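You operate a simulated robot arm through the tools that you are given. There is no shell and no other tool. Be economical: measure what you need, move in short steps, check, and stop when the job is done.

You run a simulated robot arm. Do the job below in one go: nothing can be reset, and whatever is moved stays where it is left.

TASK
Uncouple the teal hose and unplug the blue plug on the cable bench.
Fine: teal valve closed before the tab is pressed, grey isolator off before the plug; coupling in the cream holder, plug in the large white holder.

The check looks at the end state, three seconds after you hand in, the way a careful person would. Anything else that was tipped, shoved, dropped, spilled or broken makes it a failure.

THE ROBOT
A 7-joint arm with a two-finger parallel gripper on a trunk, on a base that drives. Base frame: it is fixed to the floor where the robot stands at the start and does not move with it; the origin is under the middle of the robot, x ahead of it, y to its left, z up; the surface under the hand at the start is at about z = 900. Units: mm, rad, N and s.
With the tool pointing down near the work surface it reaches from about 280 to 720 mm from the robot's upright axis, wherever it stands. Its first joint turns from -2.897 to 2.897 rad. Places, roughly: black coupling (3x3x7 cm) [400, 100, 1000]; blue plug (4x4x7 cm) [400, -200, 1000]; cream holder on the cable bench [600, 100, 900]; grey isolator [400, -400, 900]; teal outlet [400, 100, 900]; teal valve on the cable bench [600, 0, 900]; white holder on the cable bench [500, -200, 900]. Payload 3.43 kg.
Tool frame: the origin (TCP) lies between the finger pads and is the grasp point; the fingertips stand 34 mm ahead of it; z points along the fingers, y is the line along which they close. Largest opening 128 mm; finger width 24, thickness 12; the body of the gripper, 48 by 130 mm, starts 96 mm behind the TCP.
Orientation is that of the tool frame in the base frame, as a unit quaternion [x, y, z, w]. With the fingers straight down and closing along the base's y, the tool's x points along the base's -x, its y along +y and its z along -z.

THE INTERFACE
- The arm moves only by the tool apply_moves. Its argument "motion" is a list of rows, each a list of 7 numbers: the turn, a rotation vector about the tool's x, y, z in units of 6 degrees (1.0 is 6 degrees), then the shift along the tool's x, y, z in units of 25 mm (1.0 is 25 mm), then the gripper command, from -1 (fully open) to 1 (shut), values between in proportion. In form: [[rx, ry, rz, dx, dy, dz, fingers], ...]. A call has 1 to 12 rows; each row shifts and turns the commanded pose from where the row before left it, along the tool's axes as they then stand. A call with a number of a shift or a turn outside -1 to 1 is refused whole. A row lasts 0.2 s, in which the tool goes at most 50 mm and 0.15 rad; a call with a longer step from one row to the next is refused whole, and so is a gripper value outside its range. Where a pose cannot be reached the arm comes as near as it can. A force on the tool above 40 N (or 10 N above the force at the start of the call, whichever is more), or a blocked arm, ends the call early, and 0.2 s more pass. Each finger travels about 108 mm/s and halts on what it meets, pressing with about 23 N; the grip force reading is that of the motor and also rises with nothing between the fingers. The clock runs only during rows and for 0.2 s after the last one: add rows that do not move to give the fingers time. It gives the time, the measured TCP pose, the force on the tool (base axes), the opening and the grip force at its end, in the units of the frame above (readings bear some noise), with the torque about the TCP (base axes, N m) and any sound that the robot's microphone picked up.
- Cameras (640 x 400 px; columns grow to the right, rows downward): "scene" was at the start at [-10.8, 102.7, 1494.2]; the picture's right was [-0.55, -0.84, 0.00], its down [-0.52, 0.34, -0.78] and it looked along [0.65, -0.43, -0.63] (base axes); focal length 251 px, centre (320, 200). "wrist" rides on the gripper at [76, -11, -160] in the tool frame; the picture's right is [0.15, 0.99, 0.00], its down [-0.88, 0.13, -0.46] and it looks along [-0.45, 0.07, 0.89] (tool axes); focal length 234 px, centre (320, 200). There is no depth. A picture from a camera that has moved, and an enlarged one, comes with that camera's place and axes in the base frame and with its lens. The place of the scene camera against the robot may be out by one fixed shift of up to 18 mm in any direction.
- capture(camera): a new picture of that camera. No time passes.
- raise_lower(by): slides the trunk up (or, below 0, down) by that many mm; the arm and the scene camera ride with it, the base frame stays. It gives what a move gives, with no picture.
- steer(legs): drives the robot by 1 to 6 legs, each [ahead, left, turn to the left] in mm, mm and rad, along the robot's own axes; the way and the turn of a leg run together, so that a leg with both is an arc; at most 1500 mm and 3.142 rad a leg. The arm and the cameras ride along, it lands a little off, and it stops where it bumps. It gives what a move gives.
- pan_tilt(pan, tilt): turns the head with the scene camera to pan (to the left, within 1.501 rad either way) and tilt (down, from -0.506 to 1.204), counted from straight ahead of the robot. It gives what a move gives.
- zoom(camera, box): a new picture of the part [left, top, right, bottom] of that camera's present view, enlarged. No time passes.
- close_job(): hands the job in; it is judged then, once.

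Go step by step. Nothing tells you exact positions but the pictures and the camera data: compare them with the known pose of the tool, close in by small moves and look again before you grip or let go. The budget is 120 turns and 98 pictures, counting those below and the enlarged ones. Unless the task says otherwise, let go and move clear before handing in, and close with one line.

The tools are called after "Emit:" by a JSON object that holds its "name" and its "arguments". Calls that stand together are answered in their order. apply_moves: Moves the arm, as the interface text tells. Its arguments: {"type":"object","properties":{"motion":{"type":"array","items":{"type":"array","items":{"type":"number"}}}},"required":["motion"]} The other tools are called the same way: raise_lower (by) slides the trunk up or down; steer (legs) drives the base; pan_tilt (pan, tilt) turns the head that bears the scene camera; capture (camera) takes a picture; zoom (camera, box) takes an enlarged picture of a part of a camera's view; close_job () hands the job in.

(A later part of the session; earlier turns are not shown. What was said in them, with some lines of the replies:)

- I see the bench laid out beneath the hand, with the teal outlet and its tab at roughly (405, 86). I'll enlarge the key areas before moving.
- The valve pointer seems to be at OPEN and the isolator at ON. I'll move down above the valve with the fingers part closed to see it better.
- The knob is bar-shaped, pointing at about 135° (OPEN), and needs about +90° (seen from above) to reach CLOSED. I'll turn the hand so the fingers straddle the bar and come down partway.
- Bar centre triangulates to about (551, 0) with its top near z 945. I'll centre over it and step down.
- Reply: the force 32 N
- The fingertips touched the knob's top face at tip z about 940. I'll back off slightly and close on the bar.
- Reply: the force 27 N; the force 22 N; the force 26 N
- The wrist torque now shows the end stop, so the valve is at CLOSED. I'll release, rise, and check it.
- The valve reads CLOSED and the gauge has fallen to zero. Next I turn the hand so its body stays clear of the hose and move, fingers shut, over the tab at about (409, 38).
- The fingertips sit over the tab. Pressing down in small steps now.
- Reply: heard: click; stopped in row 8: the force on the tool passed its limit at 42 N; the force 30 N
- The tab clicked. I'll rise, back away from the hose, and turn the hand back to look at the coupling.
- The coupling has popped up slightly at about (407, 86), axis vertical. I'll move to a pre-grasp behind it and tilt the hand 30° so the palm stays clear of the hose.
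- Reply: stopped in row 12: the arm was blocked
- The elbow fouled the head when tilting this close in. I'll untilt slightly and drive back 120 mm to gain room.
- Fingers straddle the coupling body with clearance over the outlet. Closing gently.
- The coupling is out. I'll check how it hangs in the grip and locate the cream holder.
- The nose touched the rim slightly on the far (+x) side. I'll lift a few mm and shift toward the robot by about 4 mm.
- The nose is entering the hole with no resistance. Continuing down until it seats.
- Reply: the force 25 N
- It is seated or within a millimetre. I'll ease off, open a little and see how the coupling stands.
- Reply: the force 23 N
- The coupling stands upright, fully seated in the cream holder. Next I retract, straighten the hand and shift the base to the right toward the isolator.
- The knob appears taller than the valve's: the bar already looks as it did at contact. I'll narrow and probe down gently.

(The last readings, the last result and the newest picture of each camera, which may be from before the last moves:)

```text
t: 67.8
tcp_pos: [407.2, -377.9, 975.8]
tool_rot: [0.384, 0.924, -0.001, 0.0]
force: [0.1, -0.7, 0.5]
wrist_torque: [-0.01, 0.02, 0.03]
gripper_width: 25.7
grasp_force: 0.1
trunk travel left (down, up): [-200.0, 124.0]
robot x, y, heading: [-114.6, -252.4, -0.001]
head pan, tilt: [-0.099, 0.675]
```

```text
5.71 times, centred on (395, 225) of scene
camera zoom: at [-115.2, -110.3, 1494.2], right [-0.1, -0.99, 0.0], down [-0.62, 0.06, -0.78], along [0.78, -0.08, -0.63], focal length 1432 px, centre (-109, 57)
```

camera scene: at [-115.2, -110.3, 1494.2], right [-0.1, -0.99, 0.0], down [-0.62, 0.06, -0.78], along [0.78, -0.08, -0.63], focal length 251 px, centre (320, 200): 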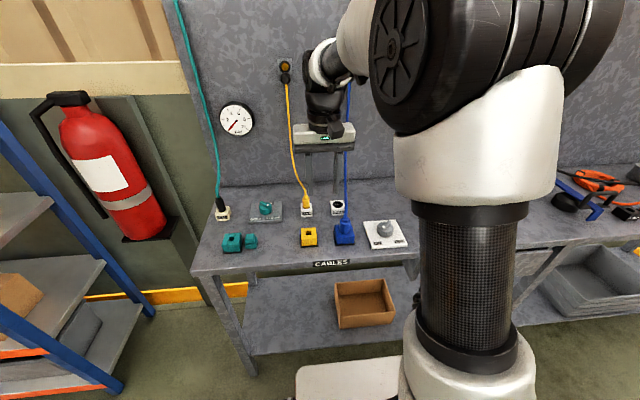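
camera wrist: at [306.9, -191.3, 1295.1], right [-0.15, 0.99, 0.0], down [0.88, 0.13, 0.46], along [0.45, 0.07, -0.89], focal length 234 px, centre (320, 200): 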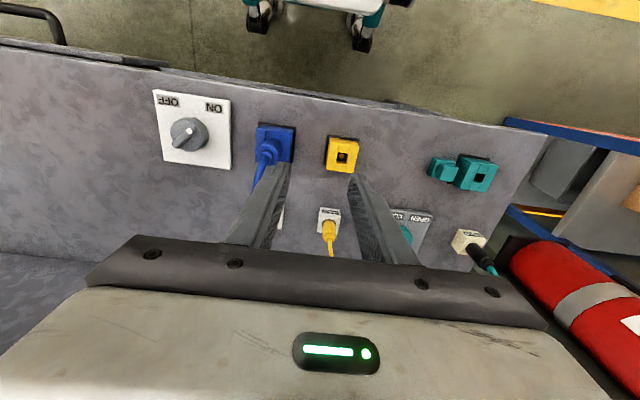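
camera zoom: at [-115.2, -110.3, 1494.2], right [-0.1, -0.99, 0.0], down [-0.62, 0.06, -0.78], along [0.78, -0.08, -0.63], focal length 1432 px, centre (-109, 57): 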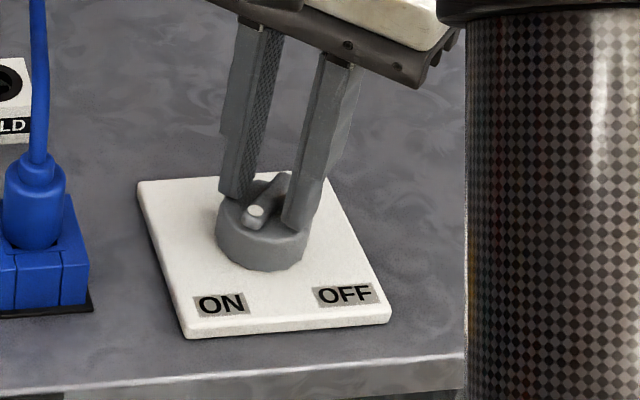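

The fingertips are right around the bar just above the knob face. Closing on the bar here.

Emit:
{"name": "apply_moves", "arguments": {"motion": [[0, 0, 0, 0, 0, 0, 1], [0, 0, 0, 0, 0, 0, 1], [0, 0, 0, 0, 0, 0, 1]]}}

Emit:
{"name": "zoom", "arguments": {"camera": "wrist", "box": [260, 110, 380, 230]}}

```text
t: 68.7
tcp_pos: [408.0, -377.3, 975.8]
tool_rot: [0.383, 0.924, -0.002, -0.001]
force: [-0.3, -0.5, -1.2]
wrist_torque: [-0.09, -0.09, 0.16]
gripper_width: 11.6
grasp_force: 45.2
trunk travel left (down, up): [-200.0, 124.0]
robot x, y, heading: [-116.6, -248.7, -0.003]
head pan, tilt: [-0.099, 0.675]
```

```text
3.33 times, centred on (320, 170) of wrist
camera zoom: at [347.9, -332.8, 1134.9], right [0.6, 0.8, 0.0], down [0.71, -0.53, 0.46], along [0.36, -0.27, -0.89], focal length 781 px, centre (320, 300)
```

zoom: 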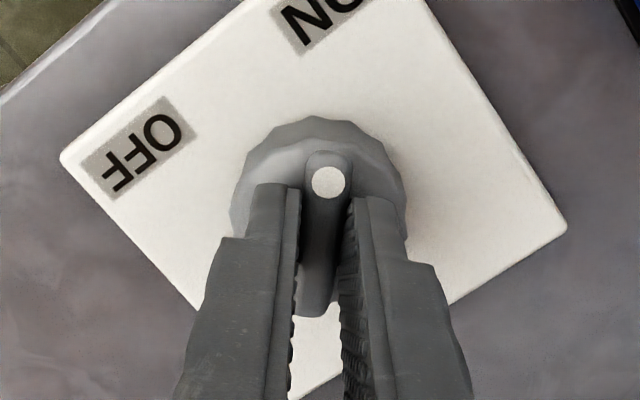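

Emit:
{"name": "apply_moves", "arguments": {"motion": [[0, 0, -0.4, -0.06, 0, 0, 1], [0, 0, -0.6, 0, 0, 0, 1], [0, 0, -0.6, 0, 0, 0, 1], [0, 0, -0.6, 0, 0, 0, 1], [0, 0, -0.6, 0, 0, 0, 1], [0, 0, -0.6, 0, 0, 0, 1], [0, 0, -0.6, 0, 0, 0, 1], [0, 0, -0.6, 0, 0, 0, 1], [0, 0, 0, 0, 0, 0, 1]]}}

```text
t: 70.7
tcp_pos: [408.9, -379.7, 975.4]
tool_rot: [0.152, 0.988, -0.001, -0.001]
force: [-12.0, 5.5, -8.9]
wrist_torque: [-0.25, -0.88, -0.02]
gripper_width: 11.9
grasp_force: 45.1
trunk travel left (down, up): [-200.0, 124.0]
robot x, y, heading: [-114.6, -249.5, 0.003]
head pan, tilt: [-0.099, 0.675]
```

Emit:
{"name": "apply_moves", "arguments": {"motion": [[0, 0, -0.6, 0.05, 0, 0.02, 1], [0, 0, -0.6, 0, 0, 0, 1], [0, 0, -0.6, 0, 0, 0, 1], [0, 0, -0.6, 0, 0, 0, 1], [0, 0, -0.6, 0, 0, 0, 1], [0, 0, -0.6, 0, 0, 0, 1], [0, 0, -0.6, 0, 0, 0, 1], [0, 0, -0.6, 0, 0, 0, 1], [0, 0, -0.6, 0, 0, 0, 1], [0, 0, 0, 0, 0, 0, 1]]}}

```text
t: 72.8
tcp_pos: [409.8, -381.5, 975.8]
tool_rot: [-0.129, 0.992, -0.002, 0.0]
force: [-7.6, -7.3, -2.1]
wrist_torque: [-0.02, -0.78, -0.02]
gripper_width: 12.0
grasp_force: 45.8
trunk travel left (down, up): [-200.0, 124.0]
robot x, y, heading: [-118.0, -250.8, -0.005]
head pan, tilt: [-0.099, 0.675]
```

Emit:
{"name": "apply_moves", "arguments": {"motion": [[0, 0, -0.6, 0.02, -0.02, 0, 1], [0, 0, -0.6, 0, 0, 0, 1], [0, 0, -0.6, 0, 0, 0, 1], [0, 0, -0.6, 0, 0, 0, 1], [0, 0, -0.6, 0, 0, 0, 1], [0, 0, -0.6, 0, 0, 0, 1], [0, 0, -0.6, 0, 0, 0, 1], [0, 0, -0.6, 0, 0, 0, 1], [0, 0, -0.5, 0, 0, 0, 1], [0, 0, 0, 0, 0, 0, 1]]}}

```text
t: 75.0
tcp_pos: [407.6, -382.0, 975.4]
tool_rot: [-0.395, 0.918, -0.001, 0.002]
force: [7.0, -18.3, 9.1]
wrist_torque: [-0.41, 0.07, -1.26]
gripper_width: 11.8
grasp_force: 45.3
trunk travel left (down, up): [-200.0, 124.0]
robot x, y, heading: [-120.6, -251.9, -0.001]
head pan, tilt: [-0.099, 0.675]
```

The torque shows the stop again after about 92° of turn. Releasing and rising to check the isolator.

Emit:
{"name": "apply_moves", "arguments": {"motion": [[0, 0, 0.1, 0, 0, 0, 0.5], [0, 0, 0, 0, 0, 0, 0.5], [0, 0, 0, 0, 0, -0.8, 0.5], [0, 0, 0, 0, 0, -1, 0.5], [0, 0, 0, 0, 0, -1, 0.5], [0, 0, 0, 0, 0, -1, 0.5], [0, 0, 0, 0, 0, -1, 0.5], [0, 0, 0, 0, 0, -1, 0.5], [0, 0, 0, 0, 0, 0, 0.5]]}}

Emit:
{"name": "capture", "arguments": {"camera": "scene"}}

Emit:
{"name": "zoom", "arguments": {"camera": "scene", "box": [310, 180, 430, 270]}}

```text
t: 77.0
tcp_pos: [406.1, -381.6, 1119.5]
tool_rot: [-0.391, 0.92, -0.001, -0.001]
force: [-0.5, -0.9, -1.3]
wrist_torque: [0.0, 0.01, -0.02]
gripper_width: 32.3
grasp_force: 0.0
trunk travel left (down, up): [-200.0, 124.0]
robot x, y, heading: [-116.2, -251.0, 0.003]
head pan, tilt: [-0.099, 0.675]
```

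```text
21 pictures are left
camera scene: at [-115.3, -110.3, 1494.2], right [-0.1, -0.99, 0.0], down [-0.62, 0.06, -0.78], along [0.78, -0.08, -0.63], focal length 251 px, centre (320, 200)
```

scene: 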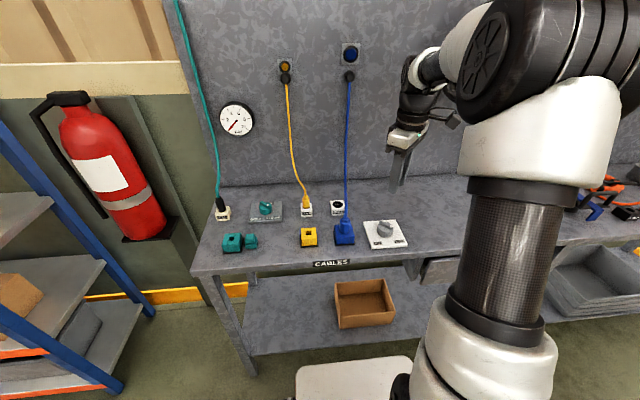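

```text
4.44 times, centred on (370, 225) of scene
camera zoom: at [-115.3, -110.3, 1494.2], right [-0.1, -0.99, 0.0], down [-0.62, 0.06, -0.78], along [0.78, -0.08, -0.63], focal length 1114 px, centre (98, 89)
```

zoom: 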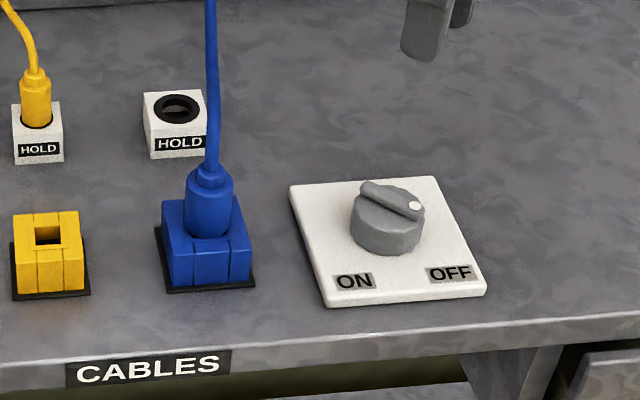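

The isolator now points to OFF. I'll square the hand, swing to behind the blue plug and tilt 30° as before.

Emit:
{"name": "apply_moves", "arguments": {"motion": [[0, 0, 0.958, 0, 0, 0, 0], [0, 0, 0.958, 0, 0, 0, -0.1], [0, 0, 0.958, 0, 0, 0, -0.1], [0, 0, 0.958, 0, 0, 0, -0.1], [0, 0, 0.958, 0, 0, 0, -0.1], [0, 0, 0.958, 0, 0, 0, -0.1], [0, 0, 0.958, 0, 0, 0, -0.1], [0, 0, 0.958, 0, 0, 0, -0.1], [0, 0, 0, 0.78, 0, 0, -0.1], [0, 0, 0, 0.78, 0, 0, -0.1]]}}

Emit:
{"name": "apply_moves", "arguments": {"motion": [[0, 0, 0, 0, 0.88, 0, -0.1], [0, 0, 0, 0, 0.88, 0, -0.1], [0, 0, 0, 0, 0.88, 0.3, -0.1], [0, 0, 0, 0, 0.88, 0.3, -0.1], [0, 0, 0, 0, 0.88, 0.3, -0.1], [0, 0, 0, 0, 0.88, 0.3, -0.1], [0, 0, 0, 0, 0.88, 0.3, -0.1], [0, -1, 0, 0, 0, 0, -0.1], [0, -1, 0, 0, 0, 0, -0.1], [0, -1, 0, 0, 0, 0, -0.1], [0, -1, 0, 0, 0, 0, -0.1], [0, -1, 0, 0, 0, 0, -0.1]]}}

Emit:
{"name": "capture", "arguments": {"camera": "wrist"}}

Emit:
{"name": "zoom", "arguments": {"camera": "wrist", "box": [240, 60, 420, 240]}}

```text
t: 79.2
tcp_pos: [369.5, -380.1, 1119.0]
tool_rot: [0.001, 1.0, -0.001, 0.0]
force: [0.4, -0.3, 0.7]
wrist_torque: [0.03, 0.01, 0.06]
gripper_width: 70.6
grasp_force: 0.0
trunk travel left (down, up): [-200.0, 124.0]
robot x, y, heading: [-115.0, -248.0, 0.004]
head pan, tilt: [-0.099, 0.675]
```

```text
t: 81.8
tcp_pos: [366.7, -226.2, 1082.1]
tool_rot: [0.0, 0.966, 0.0, 0.259]
force: [0.6, 0.4, -0.6]
wrist_torque: [-0.02, 0.0, -0.01]
gripper_width: 70.3
grasp_force: 0.2
trunk travel left (down, up): [-200.0, 124.0]
robot x, y, heading: [-118.3, -252.9, 0.0]
head pan, tilt: [-0.099, 0.675]
```

```text
19 pictures are left
camera wrist: at [222.8, -238.3, 1181.6], right [-0.13, 0.99, -0.07], down [0.53, 0.13, 0.84], along [0.84, 0.07, -0.54], focal length 234 px, centre (320, 200)
```

wrist: 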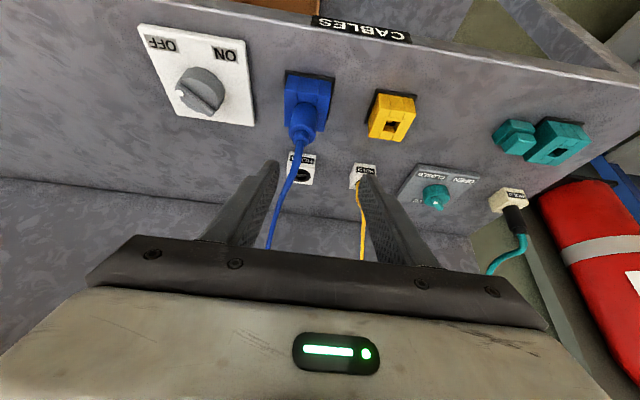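

```text
2.22 times, centred on (330, 150) of wrist
camera zoom: at [222.8, -238.3, 1181.6], right [-0.13, 0.99, -0.07], down [0.53, 0.13, 0.84], along [0.84, 0.07, -0.54], focal length 520 px, centre (298, 311)
```

zoom: 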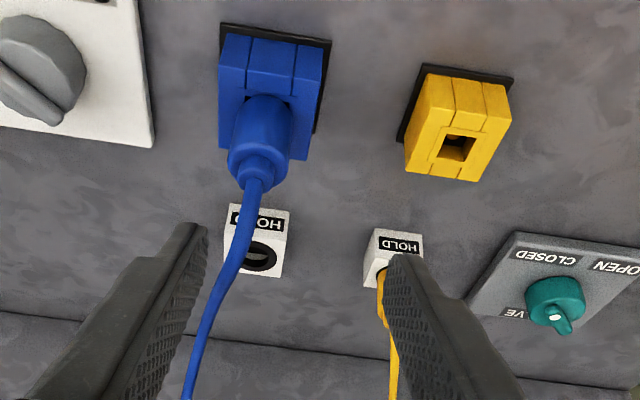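

Emit:
{"name": "apply_moves", "arguments": {"motion": [[0, 0, 0, 0.2, -0.44, 0, -0.1], [0, 0, 0, 0.2, -0.43, 0.3, -0.1], [0, 0, 0, 0.22, 0, 0.6, -0.1], [0, 0, 0, 0.22, 0, 0.6, -0.1], [0, 0, 0, 0, 0, 0.7, -0.1], [0, 0, 0, 0, 0, 0.8, -0.1], [0, 0, 0, 0, 0, 0, -0.1]]}}

Emit:
{"name": "zoom", "arguments": {"camera": "wrist", "box": [220, 70, 420, 270]}}

```text
t: 83.5
tcp_pos: [388.1, -246.3, 1007.6]
tool_rot: [-0.001, 0.966, 0.0, 0.259]
force: [-0.8, 0.0, 0.3]
wrist_torque: [0.02, 0.0, 0.0]
gripper_width: 70.5
grasp_force: 0.1
trunk travel left (down, up): [-200.0, 124.0]
robot x, y, heading: [-120.7, -251.1, -0.003]
head pan, tilt: [-0.099, 0.675]
```

```text
2.00 times, centred on (320, 170) of wrist
camera zoom: at [243.7, -258.4, 1108.7], right [-0.13, 0.99, -0.07], down [0.53, 0.13, 0.83], along [0.84, 0.07, -0.55], focal length 468 px, centre (320, 260)
```

zoom: 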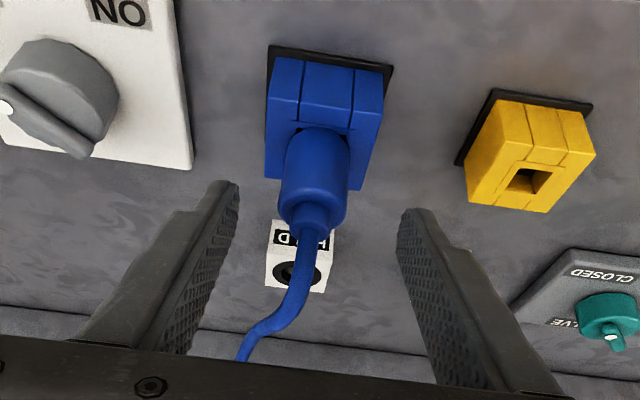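

Emit:
{"name": "apply_moves", "arguments": {"motion": [[0, 0, 0, 0.09, -0.05, 0.4, -0.1], [0, 0, 0, 0, 0, 0.4, -0.1], [0, 0, 0, 0, 0, 0.3, -0.1], [0, 0, 0, 0, 0, 0.17, -0.1], [0, 0, 0, 0, 0, 0, 0.2], [0, 0, 0, 0, 0, 0, 1], [0, 0, 0, 0, 0, 0, 1], [0, 0, 0, 0, 0, 0, 1]]}}

Emit:
{"name": "zoom", "arguments": {"camera": "wrist", "box": [220, 70, 420, 270]}}

```text
t: 85.2
tcp_pos: [402.0, -249.9, 979.1]
tool_rot: [0.0, 0.966, -0.001, 0.259]
force: [-0.1, -1.5, 0.8]
wrist_torque: [-0.05, 0.01, -0.03]
gripper_width: 30.4
grasp_force: 22.9
trunk travel left (down, up): [-200.0, 124.0]
robot x, y, heading: [-120.5, -249.7, 0.003]
head pan, tilt: [-0.099, 0.675]
```

```text
2.00 times, centred on (320, 170) of wrist
camera zoom: at [257.1, -261.4, 1079.6], right [-0.13, 0.99, -0.07], down [0.54, 0.13, 0.83], along [0.84, 0.07, -0.55], focal length 468 px, centre (320, 260)
```

zoom: 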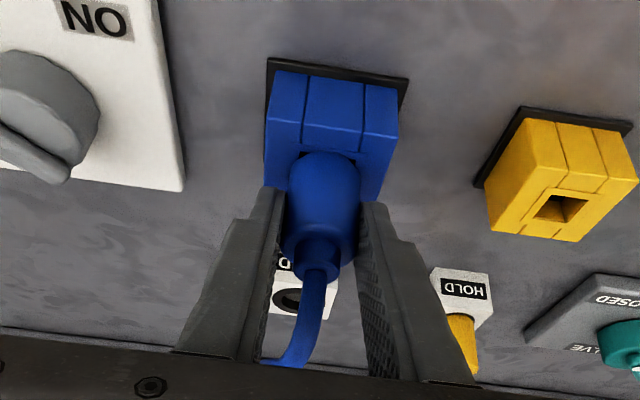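

Emit:
{"name": "apply_moves", "arguments": {"motion": [[0, 0, 0, -0.06, 0, -0.104, 1], [0, 0, 0, -0.06, 0, -0.104, 1], [0, 0, 0, -0.1, 0, -0.173, 1], [0, 0, 0, -0.15, 0, -0.26, 1], [0, 0, 0, -0.2, 0, -0.346, 1], [0, 0, 0, -0.2, 0, -0.346, 1], [0, 0, 0, -0.2, 0, -0.346, 1], [0, 0, 0, -0.2, 0, -0.346, 1], [0, 0, 0, -0.2, 0, -0.346, 1], [0, 0, 0, 0, 0, 0, 1]]}}

Emit:
{"name": "zoom", "arguments": {"camera": "wrist", "box": [240, 100, 400, 260]}}

```text
t: 87.5
tcp_pos: [402.5, -249.0, 1046.5]
tool_rot: [0.0, 0.966, -0.001, 0.259]
force: [-0.6, -0.4, -0.1]
wrist_torque: [-0.04, 0.01, -0.01]
gripper_width: 30.5
grasp_force: 22.8
trunk travel left (down, up): [-200.0, 124.0]
robot x, y, heading: [-119.5, -252.5, -0.0]
head pan, tilt: [-0.099, 0.675]
```

```text
2.50 times, centred on (320, 180) of wrist
camera zoom: at [257.6, -260.9, 1146.9], right [-0.13, 0.99, -0.07], down [0.53, 0.13, 0.83], along [0.84, 0.07, -0.55], focal length 585 px, centre (320, 250)
```

zoom: 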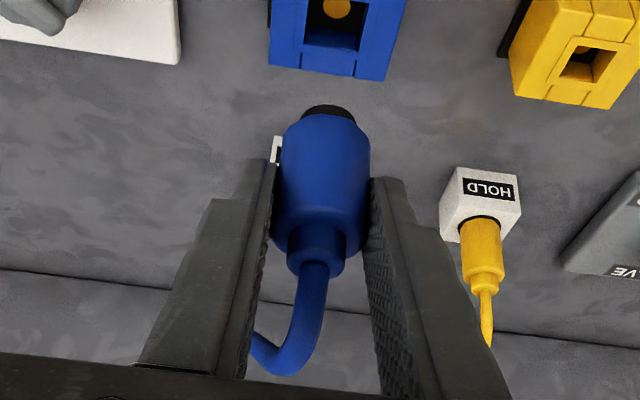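

The plug is out, hanging straight. Carrying it over the large white holder at about (541, -248).

Emit:
{"name": "apply_moves", "arguments": {"motion": [[0, 0, 0, -0.3, 0.06, 0.173, 1], [0, 0, 0, -0.6, 0, 0.346, 1], [0, 0, 0, -0.6, 0, 0.346, 1], [0, 0, 0, -0.6, 0, 0.346, 1], [0, 0, 0, -0.6, 0, 0.346, 1], [0, 0, 0, -0.6, 0, 0.346, 1], [0, 0, 0, -0.6, 0, 0.346, 1], [0, 0, 0, -0.6, 0, 0.346, 1], [0, 0, 0, 0, 0, 0, 1]]}}

Emit:
{"name": "zoom", "arguments": {"camera": "wrist", "box": [250, 90, 390, 230]}}

Emit:
{"name": "capture", "arguments": {"camera": "scene"}}

```text
t: 89.5
tcp_pos: [531.8, -245.3, 1046.9]
tool_rot: [-0.001, 0.966, -0.001, 0.259]
force: [-0.5, 0.4, -1.0]
wrist_torque: [0.01, 0.02, 0.02]
gripper_width: 30.6
grasp_force: 22.9
trunk travel left (down, up): [-200.0, 124.0]
robot x, y, heading: [-118.9, -248.4, 0.0]
head pan, tilt: [-0.099, 0.675]
```

```text
2.86 times, centred on (320, 160) of wrist
camera zoom: at [387.0, -257.6, 1147.2], right [-0.13, 0.99, -0.07], down [0.53, 0.13, 0.83], along [0.84, 0.07, -0.55], focal length 669 px, centre (320, 314)
```

zoom: 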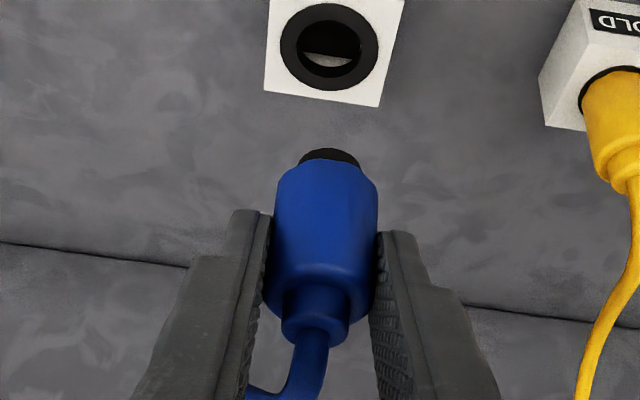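

```text
13 pictures are left
camera scene: at [-115.1, -110.3, 1494.2], right [-0.1, -0.99, 0.0], down [-0.62, 0.06, -0.78], along [0.78, -0.08, -0.63], focal length 251 px, centre (320, 200)
```

scene: 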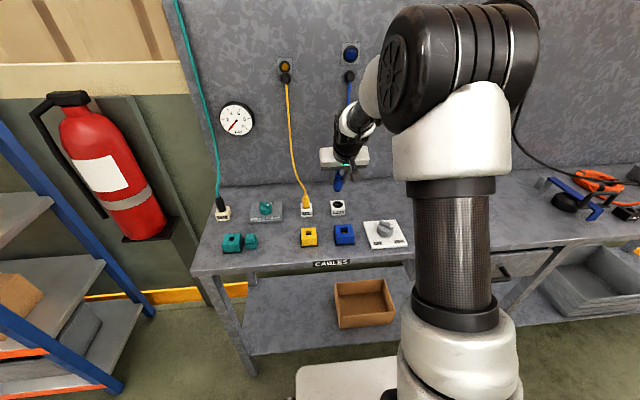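

Emit:
{"name": "apply_moves", "arguments": {"motion": [[0, 0, 0, 0.08, -0.18, -0.046, 1], [0, 0, 0, 0.2, 0, 0.346, 1], [0, 0, 0, 0.2, 0, 0.346, 1], [0, 0, 0, 0.2, 0, 0.346, 1], [0, 0, 0, 0.2, 0, 0.346, 1], [0, 0, 0, 0.2, 0, 0.346, 1], [0, 0, 0, 0, 0, 0, 1]]}}

Emit:
{"name": "zoom", "arguments": {"camera": "wrist", "box": [270, 100, 370, 200]}}

Emit:
{"name": "zoom", "arguments": {"camera": "scene", "box": [310, 170, 370, 220]}}

```text
t: 91.0
tcp_pos: [529.1, -251.7, 996.4]
tool_rot: [-0.002, 0.966, 0.0, 0.258]
force: [0.1, 0.6, -0.4]
wrist_torque: [0.0, 0.02, 0.0]
gripper_width: 30.6
grasp_force: 23.3
trunk travel left (down, up): [-200.0, 124.0]
robot x, y, heading: [-118.0, -255.4, -0.001]
head pan, tilt: [-0.099, 0.675]
```

```text
4.00 times, centred on (320, 150) of wrist
camera zoom: at [384.3, -263.2, 1096.3], right [-0.13, 0.99, -0.07], down [0.53, 0.13, 0.83], along [0.84, 0.07, -0.55], focal length 937 px, centre (320, 400)
```

zoom: 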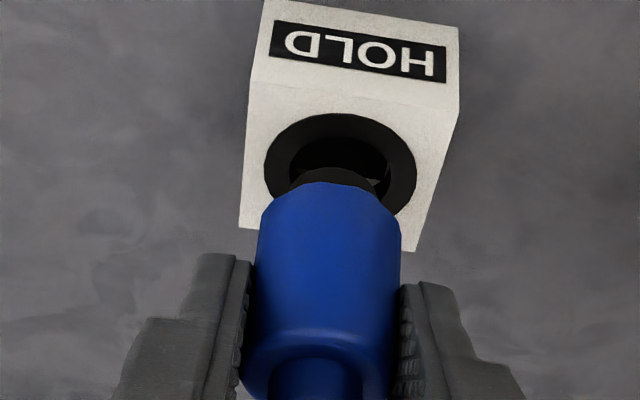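

```text
8.00 times, centred on (340, 195) of scene
camera zoom: at [-115.1, -110.3, 1494.2], right [-0.1, -0.99, 0.0], down [-0.62, 0.06, -0.78], along [0.78, -0.08, -0.63], focal length 2005 px, centre (160, 240)
```

zoom: 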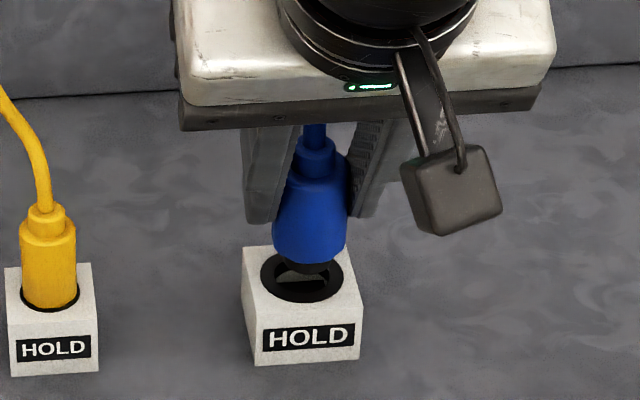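

Emit:
{"name": "apply_moves", "arguments": {"motion": [[0, 0, 0, 0.02, 0.03, -0.01, 1], [0, 0, 0, 0.04, 0, 0.07, 1], [0, 0, 0, 0.04, 0, 0.07, 1], [0, 0, 0, 0.04, 0, 0.07, 1], [0, 0, 0, 0, 0, 0, 1]]}}

Emit:
{"name": "zoom", "arguments": {"camera": "wrist", "box": [280, 120, 360, 200]}}

```text
t: 92.2
tcp_pos: [528.8, -251.3, 991.2]
tool_rot: [-0.001, 0.966, 0.0, 0.259]
force: [0.2, 0.4, -1.3]
wrist_torque: [-0.03, 0.02, -0.01]
gripper_width: 30.7
grasp_force: 23.3
trunk travel left (down, up): [-200.0, 124.0]
robot x, y, heading: [-119.2, -252.0, -0.002]
head pan, tilt: [-0.099, 0.675]
```

```text
5.00 times, centred on (320, 160) of wrist
camera zoom: at [383.8, -263.5, 1091.2], right [-0.13, 0.99, -0.07], down [0.54, 0.13, 0.83], along [0.83, 0.07, -0.55], focal length 1171 px, centre (320, 400)
```

zoom: 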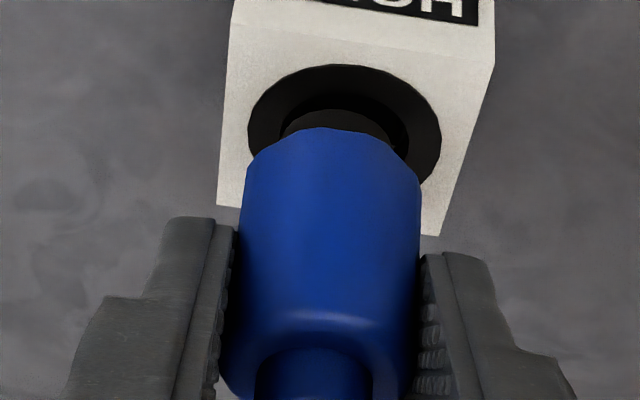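

Nose and hole are nearly aligned; a small +y nudge and continue down.

Emit:
{"name": "apply_moves", "arguments": {"motion": [[0, 0, 0, 0, 0.04, 0, 1], [0, 0, 0, 0.04, 0, 0.07, 1], [0, 0, 0, 0.04, 0, 0.07, 1], [0, 0, 0, 0.04, 0, 0.07, 1], [0, 0, 0, 0.04, 0, 0.07, 1], [0, 0, 0, 0, 0, 0, 1]]}}

Emit:
{"name": "zoom", "arguments": {"camera": "wrist", "box": [280, 120, 360, 200]}}

```text
t: 93.7
tcp_pos: [530.1, -249.1, 982.5]
tool_rot: [0.0, 0.966, -0.001, 0.26]
force: [6.2, 0.3, 0.4]
wrist_torque: [0.0, -0.34, 0.03]
gripper_width: 30.6
grasp_force: 23.3
trunk travel left (down, up): [-200.0, 124.0]
robot x, y, heading: [-116.7, -249.9, -0.001]
head pan, tilt: [-0.099, 0.675]
```

```text
5.00 times, centred on (320, 160) of wrist
camera zoom: at [384.9, -262.0, 1082.7], right [-0.13, 0.99, -0.07], down [0.53, 0.13, 0.84], along [0.84, 0.07, -0.54], focal length 1171 px, centre (320, 400)
```

zoom: 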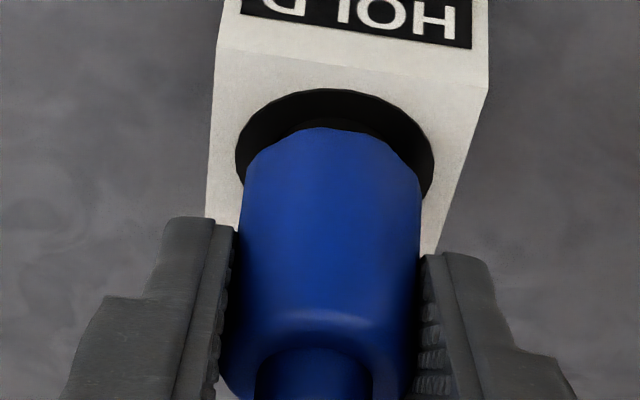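

The nose is in the hole, with a light push in x. I'll ease +1 mm in x and seat it.

Emit:
{"name": "apply_moves", "arguments": {"motion": [[0, 0, 0, -0.035, 0, 0.02, 1], [0, 0, 0, 0.04, 0, 0.07, 1], [0, 0, 0, 0.04, 0, 0.07, 1], [0, 0, 0, 0.04, 0, 0.07, 1], [0, 0, 0, 0, 0, 0, 1]]}}

```text
t: 94.8
tcp_pos: [528.8, -249.6, 976.3]
tool_rot: [-0.001, 0.966, -0.001, 0.259]
force: [9.0, 1.9, 2.0]
wrist_torque: [0.11, -0.49, 0.01]
gripper_width: 30.5
grasp_force: 23.0
trunk travel left (down, up): [-200.0, 124.0]
robot x, y, heading: [-120.0, -252.4, -0.001]
head pan, tilt: [-0.099, 0.675]
```

Emit:
{"name": "apply_moves", "arguments": {"motion": [[0, 0, 0, -0.05, 0, 0.03, 1], [0, 0, 0, 0.03, 0, 0.052, 1], [0, 0, 0, 0.03, 0, 0.052, 1], [0, 0, 0, 0, 0, 0, 1]]}}

Emit:
{"name": "zoom", "arguments": {"camera": "wrist", "box": [260, 110, 380, 230]}}

```text
t: 95.8
tcp_pos: [529.9, -250.3, 975.9]
tool_rot: [0.0, 0.966, 0.0, 0.26]
force: [-3.4, -2.6, 10.8]
wrist_torque: [-0.07, 0.2, -0.02]
gripper_width: 30.6
grasp_force: 22.9
trunk travel left (down, up): [-200.0, 124.0]
robot x, y, heading: [-119.5, -251.7, -0.001]
head pan, tilt: [-0.099, 0.675]
```

```text
3.33 times, centred on (320, 170) of wrist
camera zoom: at [385.0, -262.2, 1074.9], right [-0.13, 0.99, -0.07], down [0.53, 0.13, 0.84], along [0.84, 0.07, -0.54], focal length 781 px, centre (320, 300)
```

zoom: 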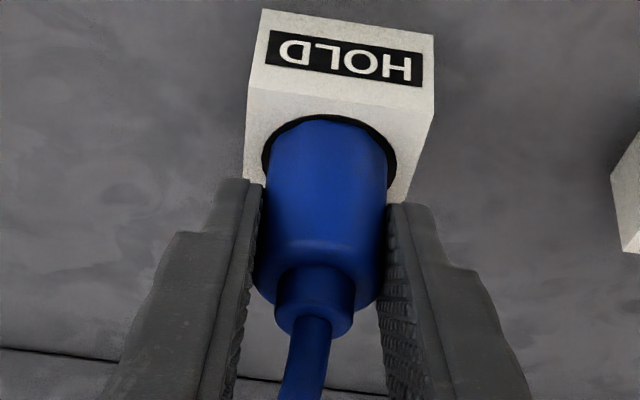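

The plug's shoulder now rests on the rim. Releasing and withdrawing along the tool axis.

Emit:
{"name": "apply_moves", "arguments": {"motion": [[0, 0, 0, -0.02, 0, -0.035, 1], [0, 0, 0, 0, 0, 0, 0.3], [0, 0, 0, 0, 0, 0, 0.1], [0, 0, 0, 0, 0, -0.3, -0.05], [0, 0, 0, 0, 0, -0.6, -0.1], [0, 0, 0, 0, 0, -1, -0.1], [0, 0, 0, 0, 0, -1, -0.1], [0, 0, 0, 0, 0, -1, -0.1], [0, 0, 0, 0, 0, 0, -0.1]]}}

Emit:
{"name": "capture", "arguments": {"camera": "wrist"}}

Emit:
{"name": "zoom", "arguments": {"camera": "scene", "box": [200, 160, 420, 270]}}

```text
t: 97.8
tcp_pos: [483.5, -246.6, 1060.1]
tool_rot: [0.0, 0.966, -0.001, 0.258]
force: [0.6, -0.1, -0.5]
wrist_torque: [0.0, 0.01, -0.01]
gripper_width: 70.4
grasp_force: 0.1
trunk travel left (down, up): [-200.0, 124.0]
robot x, y, heading: [-117.7, -247.8, 0.004]
head pan, tilt: [-0.099, 0.675]
```

```text
7 pictures are left
camera wrist: at [338.8, -260.0, 1161.0], right [-0.13, 0.99, -0.07], down [0.54, 0.13, 0.83], along [0.83, 0.07, -0.55], focal length 234 px, centre (320, 200)
```

wrist: 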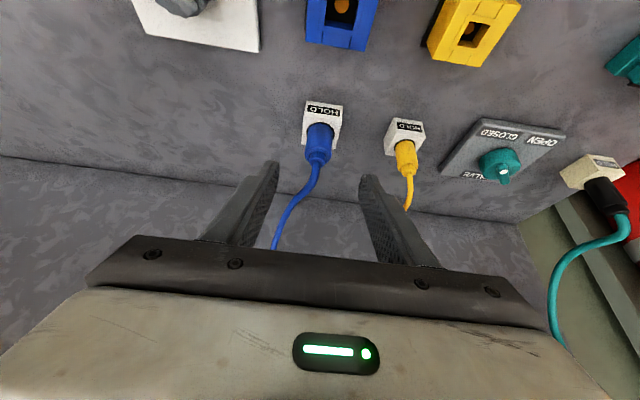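

```text
2.91 times, centred on (310, 215) of scene
camera zoom: at [-115.4, -110.3, 1494.2], right [-0.1, -0.99, 0.0], down [-0.62, 0.06, -0.78], along [0.78, -0.08, -0.63], focal length 729 px, centre (349, 156)
```

zoom: 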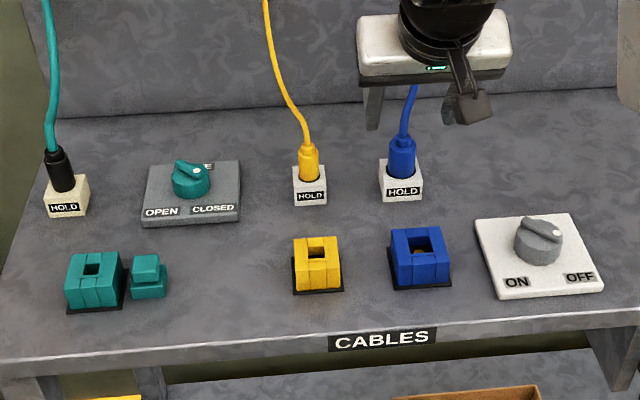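

Both are in their holders. I'll double-check the valve pointer before handing in.

Emit:
{"name": "zoom", "arguments": {"camera": "scene", "box": [240, 190, 300, 240]}}

Emit:
{"name": "zoom", "arguments": {"camera": "wrist", "box": [430, 110, 640, 230]}}

```text
8.00 times, centred on (270, 215) of scene
camera zoom: at [-115.4, -110.3, 1494.2], right [-0.1, -0.99, 0.0], down [-0.62, 0.06, -0.78], along [0.78, -0.08, -0.63], focal length 2005 px, centre (720, 80)
```

zoom: 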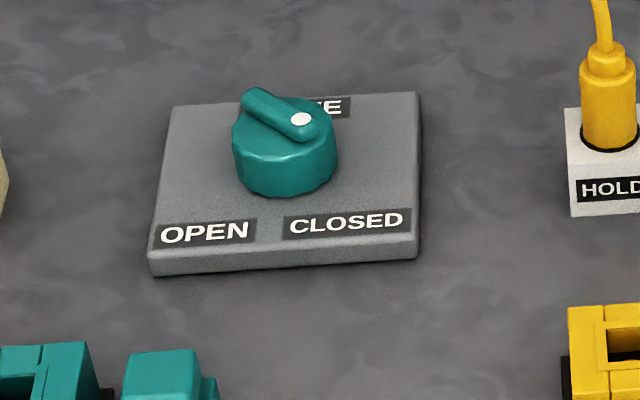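

```text
3.05 times, centred on (535, 170) of wrist
camera zoom: at [338.8, -260.0, 1161.0], right [-0.13, 0.99, -0.07], down [0.54, 0.13, 0.83], along [0.83, 0.07, -0.55], focal length 714 px, centre (-335, 291)
```

zoom: 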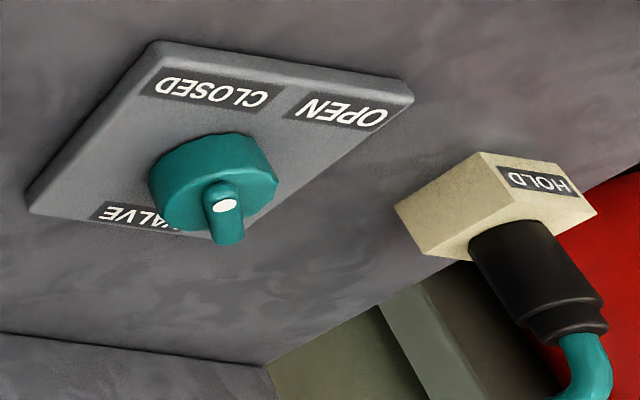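

The valve points to CLOSED, the isolator to OFF, and both connectors are seated upright. I'll back the hand off a bit more and then hand in.

Emit:
{"name": "apply_moves", "arguments": {"motion": [[0, 0, 0, 0, 0, -1, -0.1], [0, 0, 0, 0, 0, -1, -0.1], [0, 0, 0, 0, 0, -1, -0.1], [0, 0, 0, 0, 0, 0, -0.1], [0, 0, 0, 0, 0, 0, -0.1]]}}

Emit:
{"name": "capture", "arguments": {"camera": "scene"}}

```text
t: 99.0
tcp_pos: [442.6, -248.4, 1121.9]
tool_rot: [-0.001, 0.966, -0.001, 0.259]
force: [0.5, 0.2, -0.4]
wrist_torque: [0.03, -0.02, -0.02]
gripper_width: 70.5
grasp_force: 0.1
trunk travel left (down, up): [-200.0, 124.0]
robot x, y, heading: [-117.9, -250.0, -0.001]
head pan, tilt: [-0.099, 0.675]
```

```text
3 pictures are left
camera scene: at [-115.2, -110.3, 1494.2], right [-0.1, -0.99, 0.0], down [-0.62, 0.06, -0.78], along [0.78, -0.08, -0.63], focal length 251 px, centre (320, 200)
```

scene: 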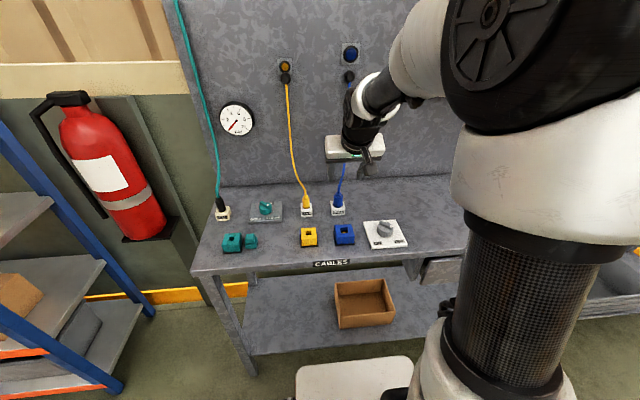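

Everything is in place and the hand is clear, so I'm handing in.

Emit:
{"name": "close_job", "arguments": {}}

```text
The job is handed in.
```

The teal hose is uncoupled and the blue plug is unplugged. I closed the valve before pressing the tab and set the isolator to OFF before pulling the plug. The coupling stands in the cream holder and the plug in the large white holder, with nothing else seen disturbed in the last pictures.
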